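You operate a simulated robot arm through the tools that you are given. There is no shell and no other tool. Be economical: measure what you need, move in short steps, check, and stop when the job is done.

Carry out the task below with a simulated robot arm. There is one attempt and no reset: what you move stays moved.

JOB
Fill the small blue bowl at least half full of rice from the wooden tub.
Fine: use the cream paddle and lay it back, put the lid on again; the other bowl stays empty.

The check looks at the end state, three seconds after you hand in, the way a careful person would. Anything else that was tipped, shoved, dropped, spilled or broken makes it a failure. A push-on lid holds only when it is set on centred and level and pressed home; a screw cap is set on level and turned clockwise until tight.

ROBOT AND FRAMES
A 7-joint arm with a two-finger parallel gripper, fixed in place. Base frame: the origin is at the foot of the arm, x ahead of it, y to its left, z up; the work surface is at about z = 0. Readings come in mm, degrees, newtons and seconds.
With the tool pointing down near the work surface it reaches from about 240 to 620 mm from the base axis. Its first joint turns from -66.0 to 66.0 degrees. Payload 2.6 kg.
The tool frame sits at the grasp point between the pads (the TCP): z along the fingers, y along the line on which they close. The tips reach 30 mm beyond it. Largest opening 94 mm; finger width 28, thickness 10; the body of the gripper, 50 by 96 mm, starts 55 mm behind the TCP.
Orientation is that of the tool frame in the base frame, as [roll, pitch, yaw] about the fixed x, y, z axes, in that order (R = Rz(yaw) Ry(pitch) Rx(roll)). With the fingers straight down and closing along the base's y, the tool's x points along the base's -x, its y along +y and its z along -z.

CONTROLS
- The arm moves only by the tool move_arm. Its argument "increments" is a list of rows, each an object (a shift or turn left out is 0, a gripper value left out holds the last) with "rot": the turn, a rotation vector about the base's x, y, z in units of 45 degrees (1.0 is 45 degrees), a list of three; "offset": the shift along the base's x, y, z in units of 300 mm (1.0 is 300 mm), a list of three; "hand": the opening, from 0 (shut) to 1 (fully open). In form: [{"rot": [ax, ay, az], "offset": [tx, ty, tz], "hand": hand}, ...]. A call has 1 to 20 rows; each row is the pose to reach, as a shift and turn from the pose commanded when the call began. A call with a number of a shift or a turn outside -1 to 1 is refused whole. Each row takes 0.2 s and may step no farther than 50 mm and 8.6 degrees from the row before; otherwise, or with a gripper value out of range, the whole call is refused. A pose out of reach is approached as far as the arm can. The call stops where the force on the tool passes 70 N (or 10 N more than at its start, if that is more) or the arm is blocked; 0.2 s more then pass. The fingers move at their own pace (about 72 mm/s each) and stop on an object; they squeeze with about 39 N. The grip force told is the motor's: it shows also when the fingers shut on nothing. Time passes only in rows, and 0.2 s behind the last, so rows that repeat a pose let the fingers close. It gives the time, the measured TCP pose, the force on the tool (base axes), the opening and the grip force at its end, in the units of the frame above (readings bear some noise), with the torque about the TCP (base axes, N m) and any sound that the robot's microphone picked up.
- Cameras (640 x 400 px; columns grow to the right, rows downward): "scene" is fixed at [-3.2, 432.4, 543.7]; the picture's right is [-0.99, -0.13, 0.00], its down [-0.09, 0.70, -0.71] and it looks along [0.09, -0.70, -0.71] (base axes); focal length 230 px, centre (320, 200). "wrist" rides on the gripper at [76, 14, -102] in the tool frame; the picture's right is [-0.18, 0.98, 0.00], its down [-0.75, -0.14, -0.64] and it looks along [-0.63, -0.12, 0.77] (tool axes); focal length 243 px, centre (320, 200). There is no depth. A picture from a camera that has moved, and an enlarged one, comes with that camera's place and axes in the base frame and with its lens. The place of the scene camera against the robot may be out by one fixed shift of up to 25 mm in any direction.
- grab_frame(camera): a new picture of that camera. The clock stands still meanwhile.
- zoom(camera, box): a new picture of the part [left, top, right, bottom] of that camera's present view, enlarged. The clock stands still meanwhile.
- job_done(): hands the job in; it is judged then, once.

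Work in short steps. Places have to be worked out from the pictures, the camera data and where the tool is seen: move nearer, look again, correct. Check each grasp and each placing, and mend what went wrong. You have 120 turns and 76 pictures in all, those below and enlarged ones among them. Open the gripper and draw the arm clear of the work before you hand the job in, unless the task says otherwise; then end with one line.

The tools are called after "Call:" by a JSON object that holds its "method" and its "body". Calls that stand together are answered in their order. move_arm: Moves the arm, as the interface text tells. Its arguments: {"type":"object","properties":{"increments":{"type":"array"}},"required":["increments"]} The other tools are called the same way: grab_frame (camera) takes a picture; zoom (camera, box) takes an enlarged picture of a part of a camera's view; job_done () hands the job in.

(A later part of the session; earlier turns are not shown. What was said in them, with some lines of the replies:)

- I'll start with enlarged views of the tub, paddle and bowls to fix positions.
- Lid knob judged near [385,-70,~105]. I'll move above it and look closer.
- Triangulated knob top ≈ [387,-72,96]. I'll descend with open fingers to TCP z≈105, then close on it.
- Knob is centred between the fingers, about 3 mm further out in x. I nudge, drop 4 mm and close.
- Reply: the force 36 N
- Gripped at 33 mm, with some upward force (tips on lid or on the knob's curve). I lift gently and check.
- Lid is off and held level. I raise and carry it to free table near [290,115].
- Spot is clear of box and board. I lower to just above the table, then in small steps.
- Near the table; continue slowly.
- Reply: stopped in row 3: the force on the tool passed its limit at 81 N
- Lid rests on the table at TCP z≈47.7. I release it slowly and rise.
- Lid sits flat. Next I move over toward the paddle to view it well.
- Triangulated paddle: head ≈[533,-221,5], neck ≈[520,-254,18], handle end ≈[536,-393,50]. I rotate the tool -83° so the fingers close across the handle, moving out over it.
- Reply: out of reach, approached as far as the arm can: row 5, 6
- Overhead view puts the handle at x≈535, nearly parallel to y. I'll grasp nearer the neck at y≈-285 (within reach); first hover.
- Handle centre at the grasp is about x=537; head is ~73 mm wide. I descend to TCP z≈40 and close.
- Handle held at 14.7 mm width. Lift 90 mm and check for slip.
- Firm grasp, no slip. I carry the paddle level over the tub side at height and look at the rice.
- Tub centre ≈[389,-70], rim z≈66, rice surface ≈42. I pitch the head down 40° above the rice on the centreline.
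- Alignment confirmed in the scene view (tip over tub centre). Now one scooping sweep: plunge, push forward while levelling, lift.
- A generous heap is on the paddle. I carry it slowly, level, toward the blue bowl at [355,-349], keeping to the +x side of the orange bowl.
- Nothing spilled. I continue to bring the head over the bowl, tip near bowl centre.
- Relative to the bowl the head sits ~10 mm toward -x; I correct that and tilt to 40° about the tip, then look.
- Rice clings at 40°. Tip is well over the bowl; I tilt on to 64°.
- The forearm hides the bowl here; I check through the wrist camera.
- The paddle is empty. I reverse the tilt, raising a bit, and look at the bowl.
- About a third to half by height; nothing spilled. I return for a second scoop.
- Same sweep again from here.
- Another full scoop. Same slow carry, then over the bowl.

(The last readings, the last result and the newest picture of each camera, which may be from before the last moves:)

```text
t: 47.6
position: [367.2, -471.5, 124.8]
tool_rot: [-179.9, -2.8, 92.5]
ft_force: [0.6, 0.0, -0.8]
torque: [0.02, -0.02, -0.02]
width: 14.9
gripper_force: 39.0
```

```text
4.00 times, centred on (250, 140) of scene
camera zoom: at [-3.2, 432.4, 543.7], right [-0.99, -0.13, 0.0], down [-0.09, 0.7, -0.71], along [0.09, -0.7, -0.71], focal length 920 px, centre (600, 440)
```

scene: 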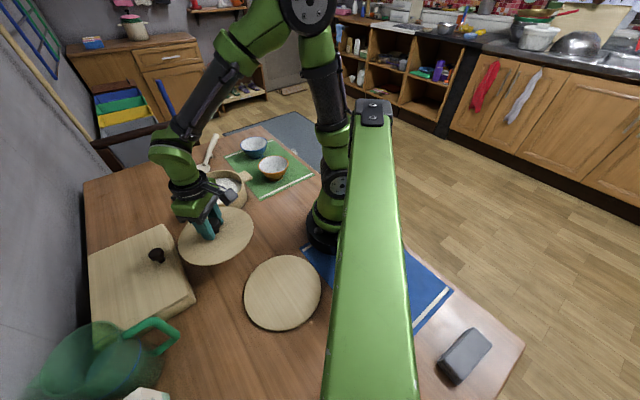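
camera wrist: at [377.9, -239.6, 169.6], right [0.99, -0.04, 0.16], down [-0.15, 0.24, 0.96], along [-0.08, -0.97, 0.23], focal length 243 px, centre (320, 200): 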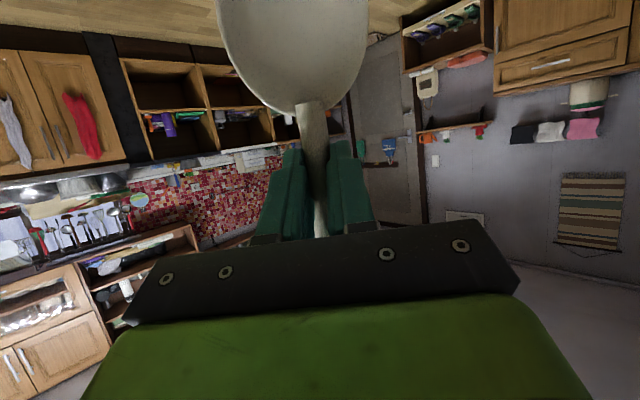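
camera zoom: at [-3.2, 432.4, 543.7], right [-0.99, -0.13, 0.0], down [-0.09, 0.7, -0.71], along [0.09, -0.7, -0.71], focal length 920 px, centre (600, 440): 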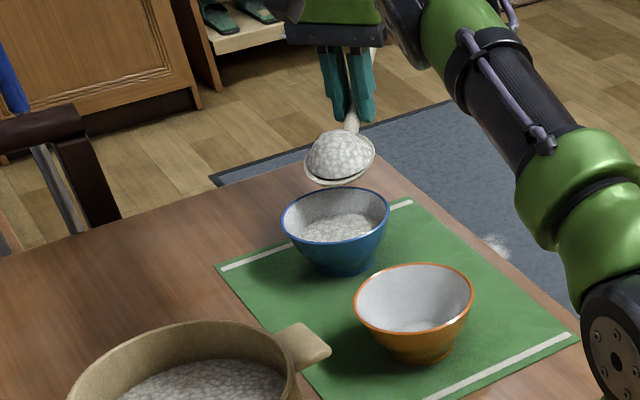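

Positioned as before. Tilt to 40° and then 64° with the same motion, slowly at the end.

Call:
{"method": "move_arm", "body": {"increments": [{"rot": [-0.111, -0.004, 0], "offset": [0.0, 0.01, 0.01]}, {"rot": [-0.222, -0.009, 0], "offset": [0.0, 0.023, 0.023]}, {"rot": [-0.4, -0.016, 0], "offset": [0.0, 0.05, 0.073]}, {"rot": [-0.578, -0.023, 0], "offset": [0.0, 0.083, 0.117]}, {"rot": [-0.756, -0.03, 0], "offset": [0.0, 0.123, 0.153]}, {"rot": [-0.933, -0.037, 0], "offset": [0.0, 0.17, 0.187]}]}}

Call:
{"method": "move_arm", "body": {"increments": [{"rot": [-0.089, -0.004, 0], "offset": [0, 0.038, 0.007]}, {"rot": [-0.178, -0.007, 0], "offset": [0, 0.077, 0.013]}, {"rot": [-0.267, -0.01, 0], "offset": [0, 0.102, 0.023]}, {"rot": [-0.356, -0.014, 0], "offset": [0, 0.127, 0.033]}, {"rot": [-0.444, -0.018, 0], "offset": [0, 0.155, 0.038]}, {"rot": [-0.556, -0.022, 0], "offset": [0, 0.183, 0.043]}, {"rot": [-0.556, -0.022, 0], "offset": [0, 0.183, 0.043]}, {"rot": [-0.556, -0.022, 0], "offset": [0, 0.183, 0.043]}]}}

Call:
{"method": "grab_frame", "body": {"camera": "wrist"}}

```text
t: 49.0
position: [366.6, -420.7, 181.2]
tool_rot: [-179.9, 39.3, 92.4]
ft_force: [0.5, -0.3, -1.8]
torque: [0.01, 0.01, 0.02]
width: 14.8
gripper_force: 39.1
```

```text
t: 50.8
position: [366.8, -363.9, 193.8]
tool_rot: [-179.8, 64.2, 92.5]
ft_force: [0.1, 0.2, -1.7]
torque: [0.01, -0.06, 0.0]
width: 14.7
gripper_force: 38.8
```

```text
38 pictures are left
camera wrist: at [377.2, -239.4, 170.7], right [0.99, -0.04, 0.16], down [-0.15, 0.25, 0.96], along [-0.08, -0.97, 0.24], focal length 243 px, centre (320, 200)
```

wrist: 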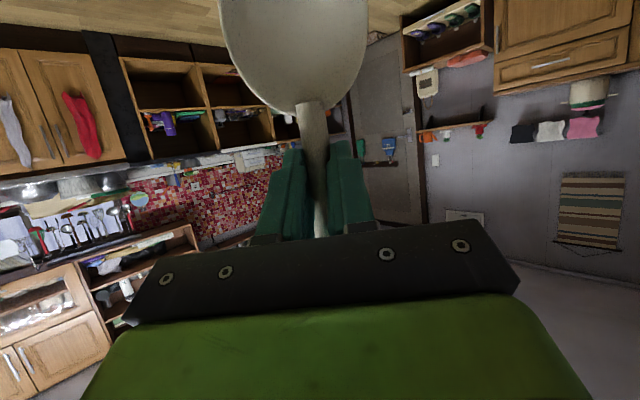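

Empty again. Back out and inspect the bowl.

Call:
{"method": "move_arm", "body": {"increments": [{"rot": [0.089, 0.004, 0], "offset": [0, -0.03, 0.03]}, {"rot": [0.267, 0.011, 0], "offset": [0, -0.08, 0.05]}, {"rot": [0.444, 0.018, 0], "offset": [0, -0.13, 0.05]}, {"rot": [0.622, 0.025, 0], "offset": [0, -0.2, 0.03]}, {"rot": [0.8, 0.032, 0], "offset": [0, -0.24, 0]}, {"rot": [0.933, 0.037, 0], "offset": [0, -0.28, -0.03]}]}}

Call:
{"method": "zoom", "body": {"camera": "scene", "box": [215, 120, 295, 190]}}

```text
t: 52.2
position: [368.8, -449.1, 185.8]
tool_rot: [-180.0, 22.1, 92.4]
ft_force: [-0.5, -0.4, -0.9]
torque: [-0.02, -0.01, 0.01]
width: 14.7
gripper_force: 39.1
```

```text
5.71 times, centred on (255, 155) of scene
camera zoom: at [-3.2, 432.4, 543.7], right [-0.99, -0.13, 0.0], down [-0.09, 0.7, -0.71], along [0.09, -0.7, -0.71], focal length 1314 px, centre (691, 457)
```

zoom: 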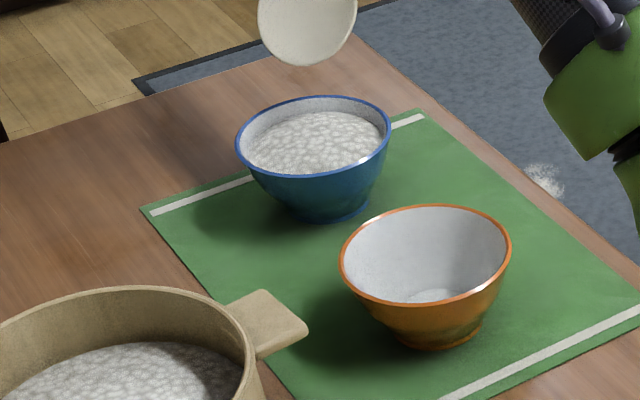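

Blue bowl is now about 70% full, the orange one empty, nothing spilled. I carry the paddle, levelled, back above its original place.

Call:
{"method": "move_arm", "body": {"increments": [{"rot": [0.1, 0.004, 0], "offset": [0.06, 0.06, 0]}, {"rot": [0.22, 0.009, 0], "offset": [0.14, 0.14, 0]}, {"rot": [0.35, 0.014, 0], "offset": [0.24, 0.23, 0]}, {"rot": [0.45, 0.018, 0], "offset": [0.34, 0.33, 0]}, {"rot": [0.491, 0.02, 0], "offset": [0.44, 0.43, -0.05]}, {"rot": [0.491, 0.02, 0], "offset": [0.52, 0.51, -0.13]}, {"rot": [0.491, 0.02, 0], "offset": [0.5635, 0.547, -0.25]}, {"rot": [0.491, 0.02, 0], "offset": [0.5635, 0.547, -0.32]}, {"rot": [0.491, 0.02, 0], "offset": [0.5635, 0.547, -0.32]}]}}

Call:
{"method": "grab_frame", "body": {"camera": "wrist"}}

```text
t: 54.2
position: [536.5, -283.8, 88.4]
tool_rot: [180.0, 0.0, 92.5]
ft_force: [0.0, 0.1, -0.9]
torque: [0.03, 0.0, 0.0]
width: 14.9
gripper_force: 39.2
```

```text
36 pictures are left
camera wrist: at [548.3, -207.7, 191.5], right [0.99, -0.14, 0.0], down [-0.11, -0.76, 0.64], along [-0.09, -0.64, -0.77], focal length 243 px, centre (320, 200)
```

wrist: 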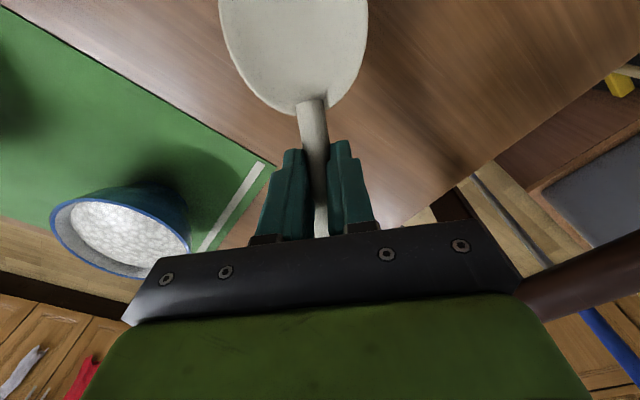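

The paddle seems to have pitched/rolled a few degrees in the grip. I look from the side before lowering.

Call:
{"method": "zoom", "body": {"camera": "scene", "box": [160, 110, 260, 200]}}

```text
4.44 times, centred on (210, 155) of scene
camera zoom: at [-3.2, 432.4, 543.7], right [-0.99, -0.13, 0.0], down [-0.09, 0.7, -0.71], along [0.09, -0.7, -0.71], focal length 1022 px, centre (809, 400)
```

zoom: 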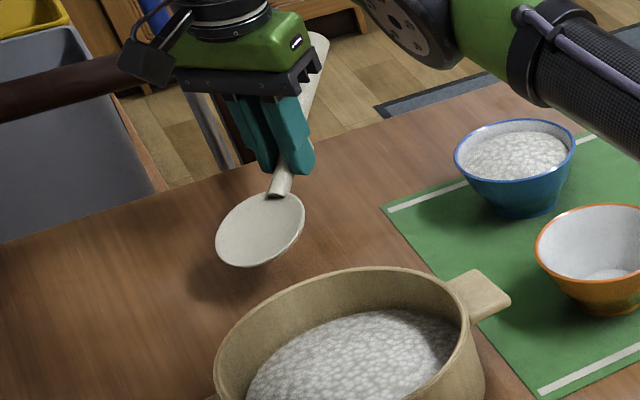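

Estimate: head pitched ~10° down in the grip. I tilt the tool back by 10° to level the head and re-look.

Call:
{"method": "move_arm", "body": {"increments": [{"rot": [0.111, 0.004, 0]}, {"rot": [0.222, 0.009, 0]}, {"rot": [0.222, 0.009, 0]}]}}

Call:
{"method": "zoom", "body": {"camera": "scene", "box": [170, 120, 230, 180]}}

Call:
{"method": "grab_frame", "body": {"camera": "wrist"}}

```text
t: 55.0
position: [532.3, -276.4, 89.4]
tool_rot: [-179.9, -9.8, 92.4]
ft_force: [0.0, -0.5, -0.4]
torque: [0.07, -0.02, 0.0]
width: 14.6
gripper_force: 39.2
out of reach, approached as far as the arm can: row 2, 3
```

```text
6.67 times, centred on (200, 150) of scene
camera zoom: at [-3.2, 432.4, 543.7], right [-0.99, -0.13, 0.0], down [-0.09, 0.7, -0.71], along [0.09, -0.7, -0.71], focal length 1533 px, centre (1120, 533)
```

zoom: 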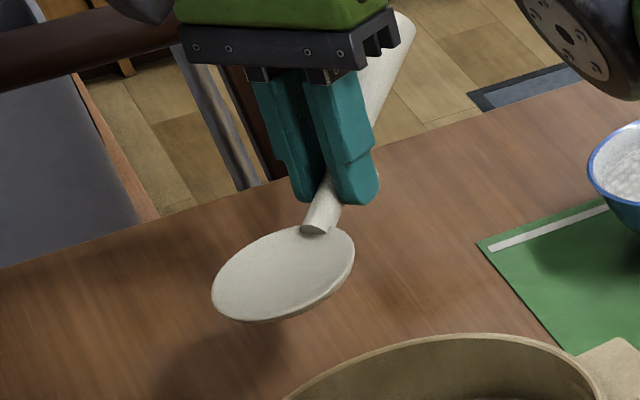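

```text
33 pictures are left
camera wrist: at [544.6, -219.3, 203.4], right [0.99, -0.14, -0.03], down [-0.11, -0.86, 0.5], along [-0.1, -0.49, -0.86], focal length 243 px, centre (320, 200)
```

wrist: 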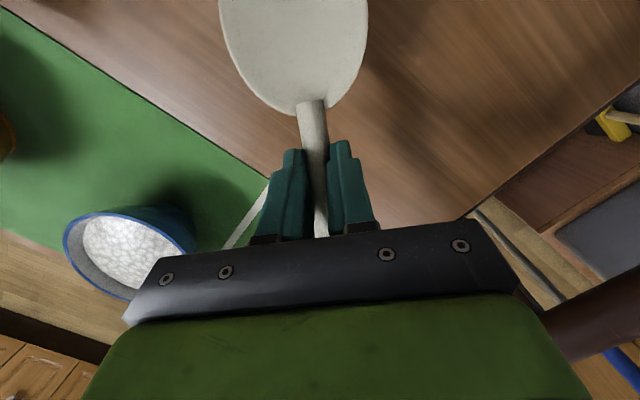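

Head is nearly level now (reach limit pulled it ~8 mm in, acceptable; I'll regain it lower down). Lower toward the table.

Call:
{"method": "move_arm", "body": {"increments": [{"offset": [0, 0, -0.07]}, {"offset": [0, 0, -0.13]}, {"offset": [0, 0, -0.143]}, {"offset": [0, 0, -0.143]}]}}

```text
t: 56.0
position: [531.8, -276.9, 47.0]
tool_rot: [-180.0, -9.7, 92.4]
ft_force: [-0.3, -0.2, -1.1]
torque: [-0.04, 0.01, -0.02]
width: 14.6
gripper_force: 39.0
```

Call:
{"method": "move_arm", "body": {"increments": [{"offset": [0.017, -0.026, 0]}, {"offset": [0.017, -0.026, -0.007]}, {"offset": [0.017, -0.026, -0.013]}, {"offset": [0.017, -0.026, -0.013]}]}}

Call:
{"method": "zoom", "body": {"camera": "scene", "box": [170, 120, 230, 180]}}

```text
t: 57.0
position: [533.9, -279.7, 40.8]
tool_rot: [180.0, -9.8, 92.4]
ft_force: [0.3, -0.3, 0.3]
torque: [0.01, 0.03, -0.01]
width: 14.3
gripper_force: 39.0
out of reach, approached as far as the arm can: row 1, 2, 3, 4
```

```text
6.67 times, centred on (200, 150) of scene
camera zoom: at [-3.2, 432.4, 543.7], right [-0.99, -0.13, 0.0], down [-0.09, 0.7, -0.71], along [0.09, -0.7, -0.71], focal length 1533 px, centre (1120, 533)
```

zoom: 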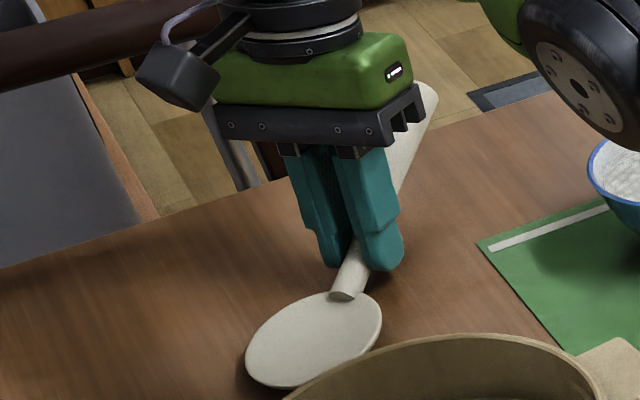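

Nearly touching. I lower 1 mm at a time and watch the force.

Call:
{"method": "move_arm", "body": {"increments": [{"offset": [0, 0, -0.0033]}, {"offset": [0, 0, -0.0067]}, {"offset": [0, 0, -0.0067]}]}}

Call:
{"method": "move_arm", "body": {"increments": [{"offset": [0, 0, -0.0033]}, {"offset": [0, 0, -0.0067]}, {"offset": [0, 0, -0.0067]}]}}

```text
t: 57.8
position: [535.4, -279.4, 39.5]
tool_rot: [180.0, -9.8, 92.5]
ft_force: [-0.3, -0.3, -0.8]
torque: [0.0, 0.0, 0.0]
width: 14.6
gripper_force: 39.4
```

```text
t: 58.6
position: [534.1, -280.4, 37.1]
tool_rot: [179.9, -9.8, 92.4]
ft_force: [-1.0, -0.7, 5.6]
torque: [0.51, -0.04, 0.09]
width: 14.5
gripper_force: 39.2
```

Head has touched (5.6 N ahead of the grip). I open the fingers and rise straight up.

Call:
{"method": "move_arm", "body": {"increments": [{"hand": 0.25}, {"hand": 0.5}, {"hand": 0.5}, {"offset": [0, 0, 0.05], "hand": 0.5}, {"offset": [0, 0, 0.15], "hand": 0.5}, {"offset": [0, 0, 0.28], "hand": 0.5}, {"offset": [-0.03, 0.0, 0.4]}, {"offset": [-0.03, 0.0, 0.4]}]}}

Call:
{"method": "zoom", "body": {"camera": "scene", "box": [160, 110, 280, 230]}}

Call:
{"method": "grab_frame", "body": {"camera": "wrist"}}

```text
t: 60.4
position: [523.6, -269.9, 157.8]
tool_rot: [180.0, -9.8, 92.4]
ft_force: [0.3, -0.5, -0.6]
torque: [0.02, -0.02, 0.0]
width: 47.1
gripper_force: 0.0
out of reach, approached as far as the arm can: row 5, 6, 7, 8
```

```text
3.33 times, centred on (220, 170) of scene
camera zoom: at [-3.2, 432.4, 543.7], right [-0.99, -0.13, 0.0], down [-0.09, 0.7, -0.71], along [0.09, -0.7, -0.71], focal length 766 px, centre (653, 300)
```

zoom: 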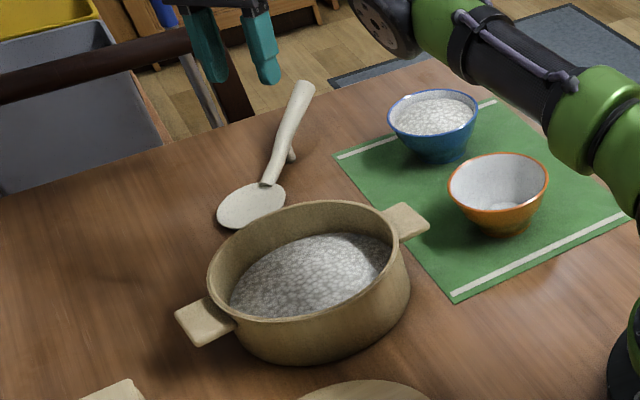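

```text
30 pictures are left
camera wrist: at [535.5, -213.2, 272.0], right [0.99, -0.14, -0.03], down [-0.11, -0.86, 0.5], along [-0.1, -0.5, -0.86], focal length 243 px, centre (320, 200)
```

wrist: 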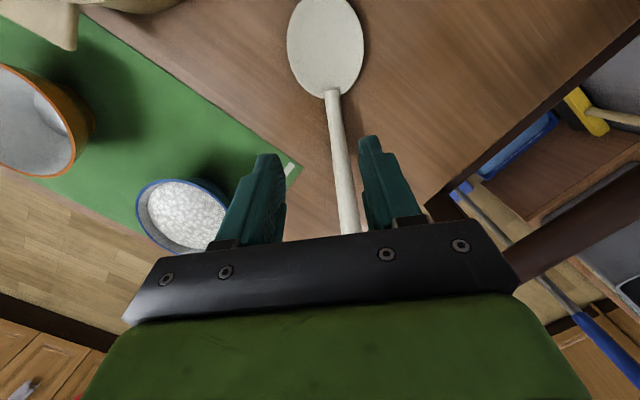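

Paddle lies back in its place. I bring the tool upright, retreat upward and rotate back for the lid.

Call:
{"method": "move_arm", "body": {"increments": [{"rot": [-0.11, -0.004, 0], "offset": [-0.05, 0, 0.1]}, {"rot": [-0.217, -0.009, 0], "offset": [-0.15, 0.05, 0.22], "hand": 1}, {"rot": [-0.217, -0.009, 0], "offset": [-0.25, 0.12, 0.3], "hand": 1}, {"rot": [-0.217, -0.009, 0], "offset": [-0.38, 0.2, 0.35], "hand": 1}, {"rot": [-0.217, -0.009, 0], "offset": [-0.45, 0.33, 0.35], "hand": 1}, {"rot": [-0.217, -0.009, 0], "offset": [-0.45, 0.33, 0.35], "hand": 1}]}}

Call:
{"method": "move_arm", "body": {"increments": [{"rot": [0, 0, 0.185], "offset": [-0.05, 0.1, 0]}, {"rot": [0, 0, 0.37], "offset": [-0.08, 0.25, 0]}, {"rot": [0, 0, 0.556], "offset": [-0.1, 0.4, 0]}, {"rot": [0, 0, 0.741], "offset": [-0.13, 0.55, 0]}, {"rot": [0, 0, 0.927], "offset": [-0.16, 0.65, 0]}, {"rot": [0, 0, 0.973], "offset": [-0.18, 0.75, 0]}, {"rot": [0, 0, 0.973], "offset": [-0.18, 0.75, 0]}]}}

Call:
{"method": "move_arm", "body": {"increments": [{"rot": [0, 0, 0.185], "offset": [-0.02, 0.08, 0]}, {"rot": [0, 0, 0.37], "offset": [-0.05, 0.16, 0]}, {"rot": [0, 0, 0.556], "offset": [-0.08, 0.2, 0]}, {"rot": [0, 0, 0.741], "offset": [-0.1, 0.24, 0]}, {"rot": [0, 0, 0.927], "offset": [-0.12, 0.24, 0]}, {"rot": [0, 0, 0.973], "offset": [-0.12, 0.24, 0]}, {"rot": [0, 0, 0.973], "offset": [-0.12, 0.24, 0]}]}}

```text
t: 61.8
position: [388.3, -170.4, 262.1]
tool_rot: [-179.9, 0.0, 92.4]
ft_force: [-0.4, -0.5, 0.3]
torque: [0.01, 0.03, -0.01]
width: 93.8
gripper_force: 0.1
```

```text
t: 63.4
position: [331.8, 54.0, 261.7]
tool_rot: [180.0, 0.0, 136.2]
ft_force: [-0.3, 0.0, -0.1]
torque: [-0.02, -0.03, 0.03]
width: 94.0
gripper_force: 0.0
```

```text
t: 65.0
position: [298.1, 125.6, 262.3]
tool_rot: [180.0, 0.0, 180.0]
ft_force: [0.2, 0.7, -0.7]
torque: [-0.02, -0.01, -0.05]
width: 94.2
gripper_force: 0.1
```

Now over the lid; descend to the same grip height as when released and close.

Call:
{"method": "move_arm", "body": {"increments": [{"offset": [-0.02, -0.036, -0.15]}, {"offset": [-0.023, -0.038, -0.3]}, {"offset": [-0.023, -0.038, -0.45]}, {"offset": [-0.023, -0.038, -0.58]}, {"offset": [-0.023, -0.038, -0.66]}, {"offset": [-0.023, -0.038, -0.706]}, {"offset": [-0.023, -0.038, -0.706]}]}}

Call:
{"method": "grab_frame", "body": {"camera": "wrist"}}

```text
t: 66.6
position: [291.3, 114.0, 50.0]
tool_rot: [-180.0, -0.1, 179.9]
ft_force: [0.3, -0.4, 0.3]
torque: [0.01, 0.01, -0.06]
width: 93.8
gripper_force: 0.1
```

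```text
29 pictures are left
camera wrist: at [216.7, 127.4, 152.2], right [0.19, 0.98, 0.0], down [0.75, -0.14, 0.64], along [0.63, -0.12, -0.77], focal length 243 px, centre (320, 200)
```

wrist: 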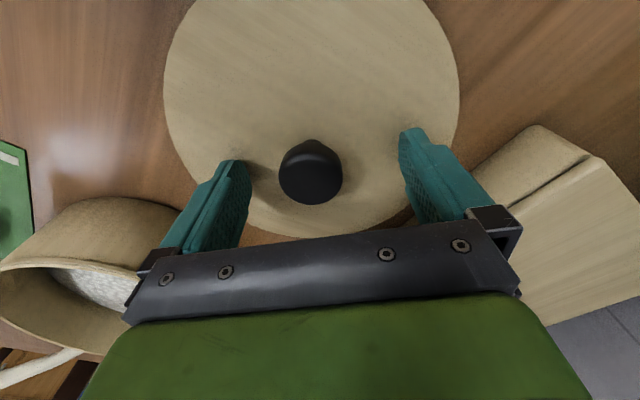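

Knob is ~4 mm to -y and ~2 mm to -x of centre; I adjust and close.

Call:
{"method": "move_arm", "body": {"increments": [{"offset": [-0.007, -0.013, -0.003], "hand": 1}, {"offset": [-0.007, -0.013, -0.003], "hand": 0}, {"offset": [-0.007, -0.013, -0.003], "hand": 0}, {"offset": [-0.007, -0.013, -0.003], "hand": 0}, {"offset": [-0.007, -0.013, -0.003], "hand": 0}, {"offset": [-0.007, -0.013, -0.003], "hand": 0}, {"offset": [-0.007, -0.013, 0.03], "hand": 0}, {"offset": [-0.007, -0.013, 0.2], "hand": 0}, {"offset": [-0.007, -0.013, 0.33], "hand": 0}, {"offset": [-0.007, -0.013, 0.33], "hand": 0}]}}

Call:
{"method": "grab_frame", "body": {"camera": "wrist"}}

Call:
{"method": "zoom", "body": {"camera": "scene", "box": [150, 150, 300, 270]}}

```text
refused: row 8 steps farther than a row can; nothing moved
```

```text
28 pictures are left
camera wrist: at [216.7, 127.4, 152.2], right [0.19, 0.98, 0.0], down [0.75, -0.14, 0.64], along [0.63, -0.12, -0.77], focal length 243 px, centre (320, 200)
```

wrist: 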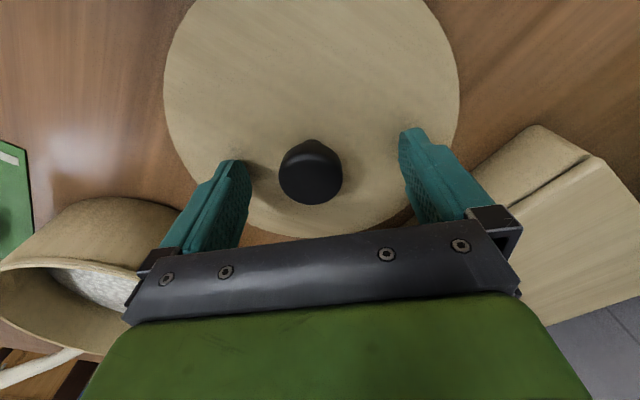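

```text
3.33 times, centred on (225, 210) of scene
camera zoom: at [-3.2, 432.4, 543.7], right [-0.99, -0.13, 0.0], down [-0.09, 0.7, -0.71], along [0.09, -0.7, -0.71], focal length 766 px, centre (637, 167)
```

zoom: 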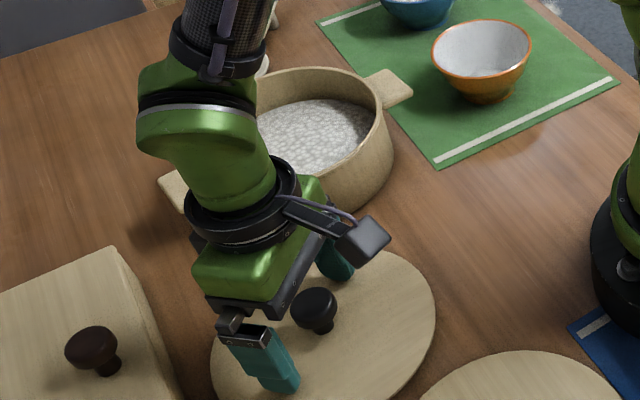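

One lift step was too large; I resend with smaller steps.

Call:
{"method": "move_arm", "body": {"increments": [{"offset": [-0.007, -0.013, -0.003], "hand": 1}, {"offset": [-0.007, -0.013, -0.003], "hand": 0}, {"offset": [-0.007, -0.013, -0.003], "hand": 0}, {"offset": [-0.007, -0.013, -0.003], "hand": 0}, {"offset": [-0.007, -0.013, -0.003], "hand": 0}, {"offset": [-0.007, -0.013, -0.003], "hand": 0}, {"offset": [-0.007, -0.013, 0.03], "hand": 0}, {"offset": [-0.007, -0.013, 0.15], "hand": 0}, {"offset": [-0.007, -0.013, 0.28], "hand": 0}, {"offset": [-0.007, -0.013, 0.28], "hand": 0}]}}

Call:
{"method": "grab_frame", "body": {"camera": "wrist"}}

```text
t: 68.8
position: [287.9, 109.3, 133.2]
tool_rot: [179.9, 0.1, -180.0]
ft_force: [0.0, -0.4, -1.0]
torque: [-0.02, -0.03, 0.02]
width: 33.1
gripper_force: 39.5
```

```text
26 pictures are left
camera wrist: at [213.5, 123.7, 236.8], right [0.18, 0.98, 0.0], down [0.75, -0.14, 0.64], along [0.63, -0.12, -0.77], focal length 243 px, centre (320, 200)
```

wrist: 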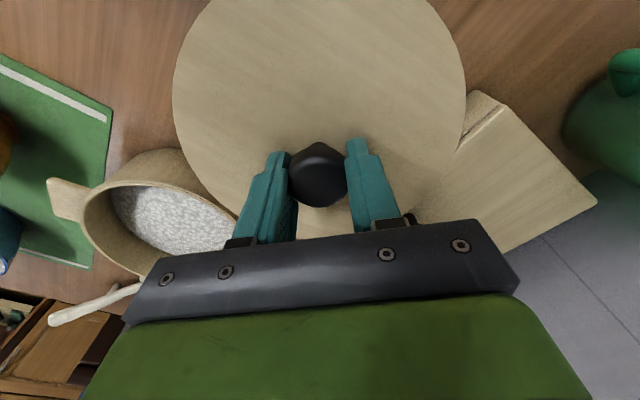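

Lid is held level just like before. I carry it over the tub at z≈150.

Call:
{"method": "move_arm", "body": {"increments": [{"offset": [0, 0, 0.06]}, {"offset": [0.055, -0.1, 0.06]}, {"offset": [0.11, -0.2, 0.06]}, {"offset": [0.165, -0.3, 0.06]}, {"offset": [0.22, -0.4, 0.06]}, {"offset": [0.28, -0.5, 0.06]}, {"offset": [0.345, -0.607, 0.06]}, {"offset": [0.345, -0.607, 0.0]}, {"offset": [0.345, -0.607, 0.0]}]}}

Call:
{"method": "move_arm", "body": {"increments": [{"offset": [0, 0, 0]}]}}

Call:
{"method": "zoom", "body": {"camera": "scene", "box": [160, 110, 280, 230]}}

Call:
{"method": "grab_frame", "body": {"camera": "wrist"}}

```text
t: 70.8
position: [392.3, -73.4, 134.6]
tool_rot: [-180.0, 0.0, 179.8]
ft_force: [0.0, -0.4, -0.9]
torque: [-0.05, 0.01, 0.02]
width: 33.3
gripper_force: 38.8
```

```text
t: 71.2
position: [392.4, -71.9, 135.4]
tool_rot: [179.9, 0.0, 179.9]
ft_force: [0.6, -0.5, -1.2]
torque: [0.0, 0.01, 0.0]
width: 32.8
gripper_force: 39.2
```

```text
3.33 times, centred on (220, 170) of scene
camera zoom: at [-3.2, 432.4, 543.7], right [-0.99, -0.13, 0.0], down [-0.09, 0.7, -0.71], along [0.09, -0.7, -0.71], focal length 766 px, centre (653, 300)
```

zoom: 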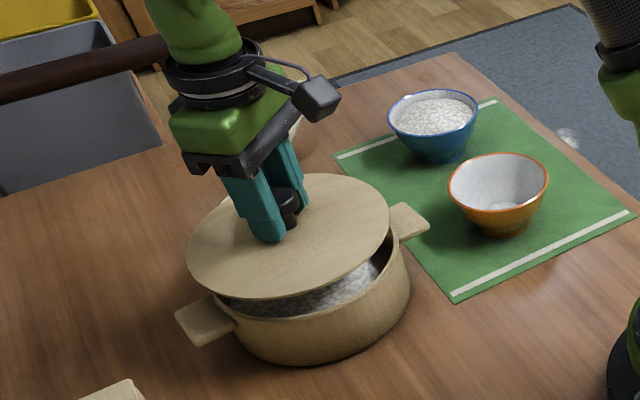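

```text
24 pictures are left
camera wrist: at [317.0, -58.4, 237.5], right [0.19, 0.98, 0.0], down [0.75, -0.14, 0.64], along [0.63, -0.12, -0.77], focal length 243 px, centre (320, 200)
```

wrist: 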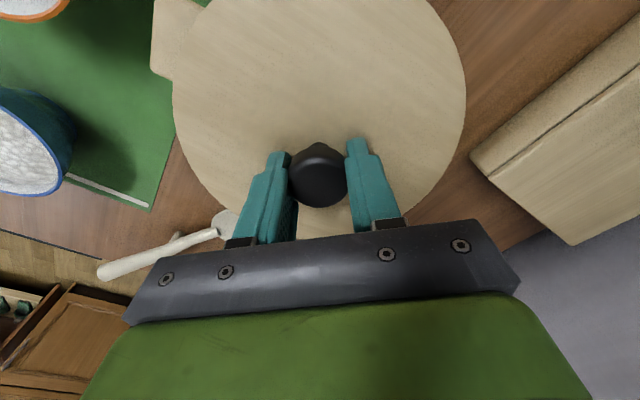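

Over the tub at ≈[392,-72.6]. I lower to TCP z≈126 to compare with the earlier lifted-lid picture.

Call:
{"method": "move_arm", "body": {"increments": [{"offset": [0, 0, -0.015]}, {"offset": [0, 0, -0.03]}, {"offset": [0, 0, -0.03]}]}}

Call:
{"method": "zoom", "body": {"camera": "scene", "box": [160, 110, 280, 230]}}

```text
t: 72.0
position: [393.3, -73.8, 124.8]
tool_rot: [180.0, -0.2, 179.9]
ft_force: [-0.2, 0.6, -0.5]
torque: [-0.01, 0.02, 0.0]
width: 33.1
gripper_force: 38.9
```

```text
3.33 times, centred on (220, 170) of scene
camera zoom: at [-3.2, 432.4, 543.7], right [-0.99, -0.13, 0.0], down [-0.09, 0.7, -0.71], along [0.09, -0.7, -0.71], focal length 766 px, centre (653, 300)
```

zoom: 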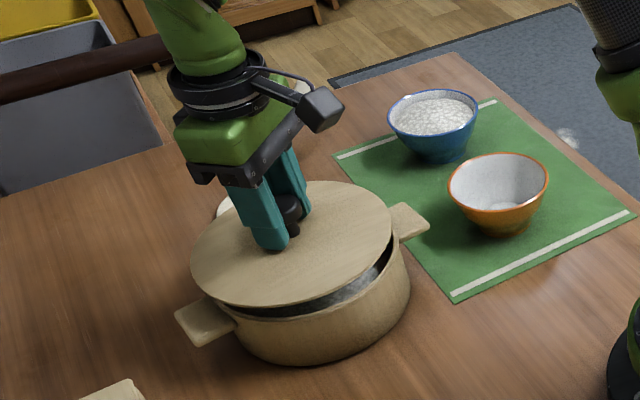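

Compared with the earlier picture the lid is ~4 px (≈3.5 mm) too far in +x. I correct and lower to just above seating.

Call:
{"method": "move_arm", "body": {"increments": [{"offset": [-0.012, 0, 0]}, {"offset": [-0.012, 0, -0.02]}, {"offset": [-0.012, 0, -0.04]}, {"offset": [-0.012, 0, -0.04]}]}}

Call:
{"method": "zoom", "body": {"camera": "scene", "box": [160, 110, 280, 230]}}

```text
t: 73.0
position: [389.7, -72.9, 114.2]
tool_rot: [180.0, 0.0, 179.9]
ft_force: [1.1, 0.3, -0.9]
torque: [0.0, -0.01, 0.0]
width: 33.3
gripper_force: 39.2
```

```text
3.33 times, centred on (220, 170) of scene
camera zoom: at [-3.2, 432.4, 543.7], right [-0.99, -0.13, 0.0], down [-0.09, 0.7, -0.71], along [0.09, -0.7, -0.71], focal length 766 px, centre (653, 300)
```

zoom: 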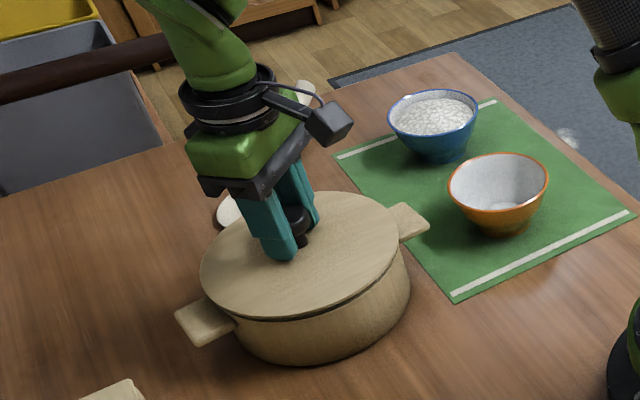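

Well aligned. I lower gently until it seats (expected z≈105).

Call:
{"method": "move_arm", "body": {"increments": [{"offset": [0, 0, -0.01]}, {"offset": [0, 0, -0.02]}, {"offset": [0, 0, -0.027]}, {"offset": [0, 0, -0.033]}, {"offset": [0, 0, -0.037]}, {"offset": [0, 0, -0.037]}]}}

```text
t: 74.3
position: [390.4, -72.5, 105.8]
tool_rot: [-179.9, 0.1, 179.6]
ft_force: [-4.1, 1.6, 4.4]
torque: [-0.27, -0.45, 0.04]
width: 33.5
gripper_force: 39.0
stopped in row 6: the force on the tool passed its limit at 71 N (the readings are from after the stop); the commanded pose is now the measured one
```

Contact at z=105.8, the same as the original seated height, pressed with 71 N. I release, rise and inspect.

Call:
{"method": "move_arm", "body": {"increments": [{"hand": 0.5}, {"hand": 1}, {"hand": 1}, {"hand": 1}, {"offset": [0, 0, 0.1]}, {"offset": [0, 0, 0.25]}, {"offset": [-0.1, 0, 0.38]}, {"offset": [-0.2, 0, 0.48]}, {"offset": [-0.2, 0.1, 0.6]}, {"offset": [-0.2, 0.1, 0.6]}]}}

Call:
{"method": "zoom", "body": {"camera": "scene", "box": [160, 110, 340, 230]}}

Call:
{"method": "grab_frame", "body": {"camera": "wrist"}}

Call:
{"method": "grab_frame", "body": {"camera": "scene"}}

```text
t: 76.5
position: [330.8, -41.2, 286.0]
tool_rot: [179.9, 0.2, 179.8]
ft_force: [-0.6, 0.1, 0.3]
torque: [0.0, -0.01, 0.01]
width: 93.9
gripper_force: 0.2
```

```text
3.33 times, centred on (250, 170) of scene
camera zoom: at [-3.2, 432.4, 543.7], right [-0.99, -0.13, 0.0], down [-0.09, 0.7, -0.71], along [0.09, -0.7, -0.71], focal length 766 px, centre (553, 300)
```

zoom: 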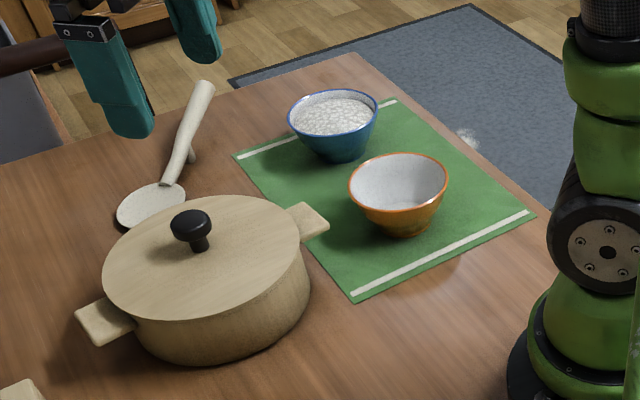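

```text
20 pictures are left
camera wrist: at [254.4, -27.2, 388.9], right [0.19, 0.98, 0.0], down [0.75, -0.14, 0.64], along [0.63, -0.12, -0.76], focal length 243 px, centre (320, 200)
```

wrist: 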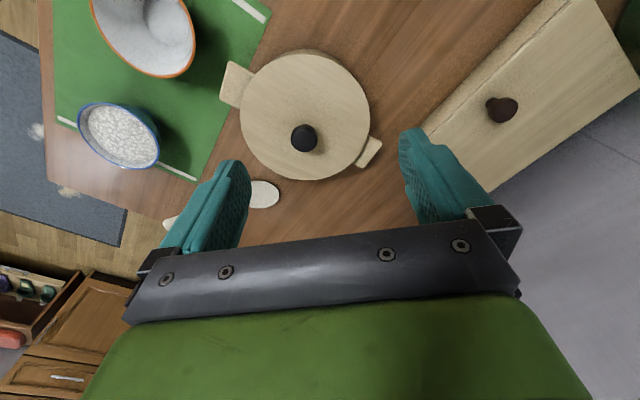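

```text
19 pictures are left
```

scene: 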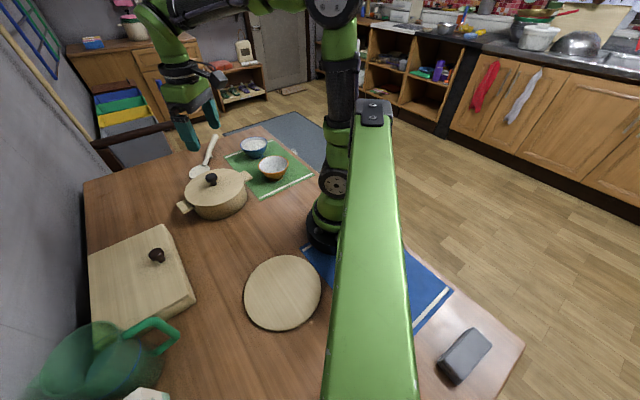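

The scene matches the start except for the filled blue bowl: lid seated, paddle back in place, orange bowl empty, arm clear and gripper open. I hand in.

Call:
{"method": "job_done", "body": {}}

```text
The job is handed in.
```

The small blue bowl is about 70% full of rice after two scoops with the cream paddle. The paddle is back in its place, the tub lid is on and pressed down, the orange bowl is still empty, and I saw no spilled rice.
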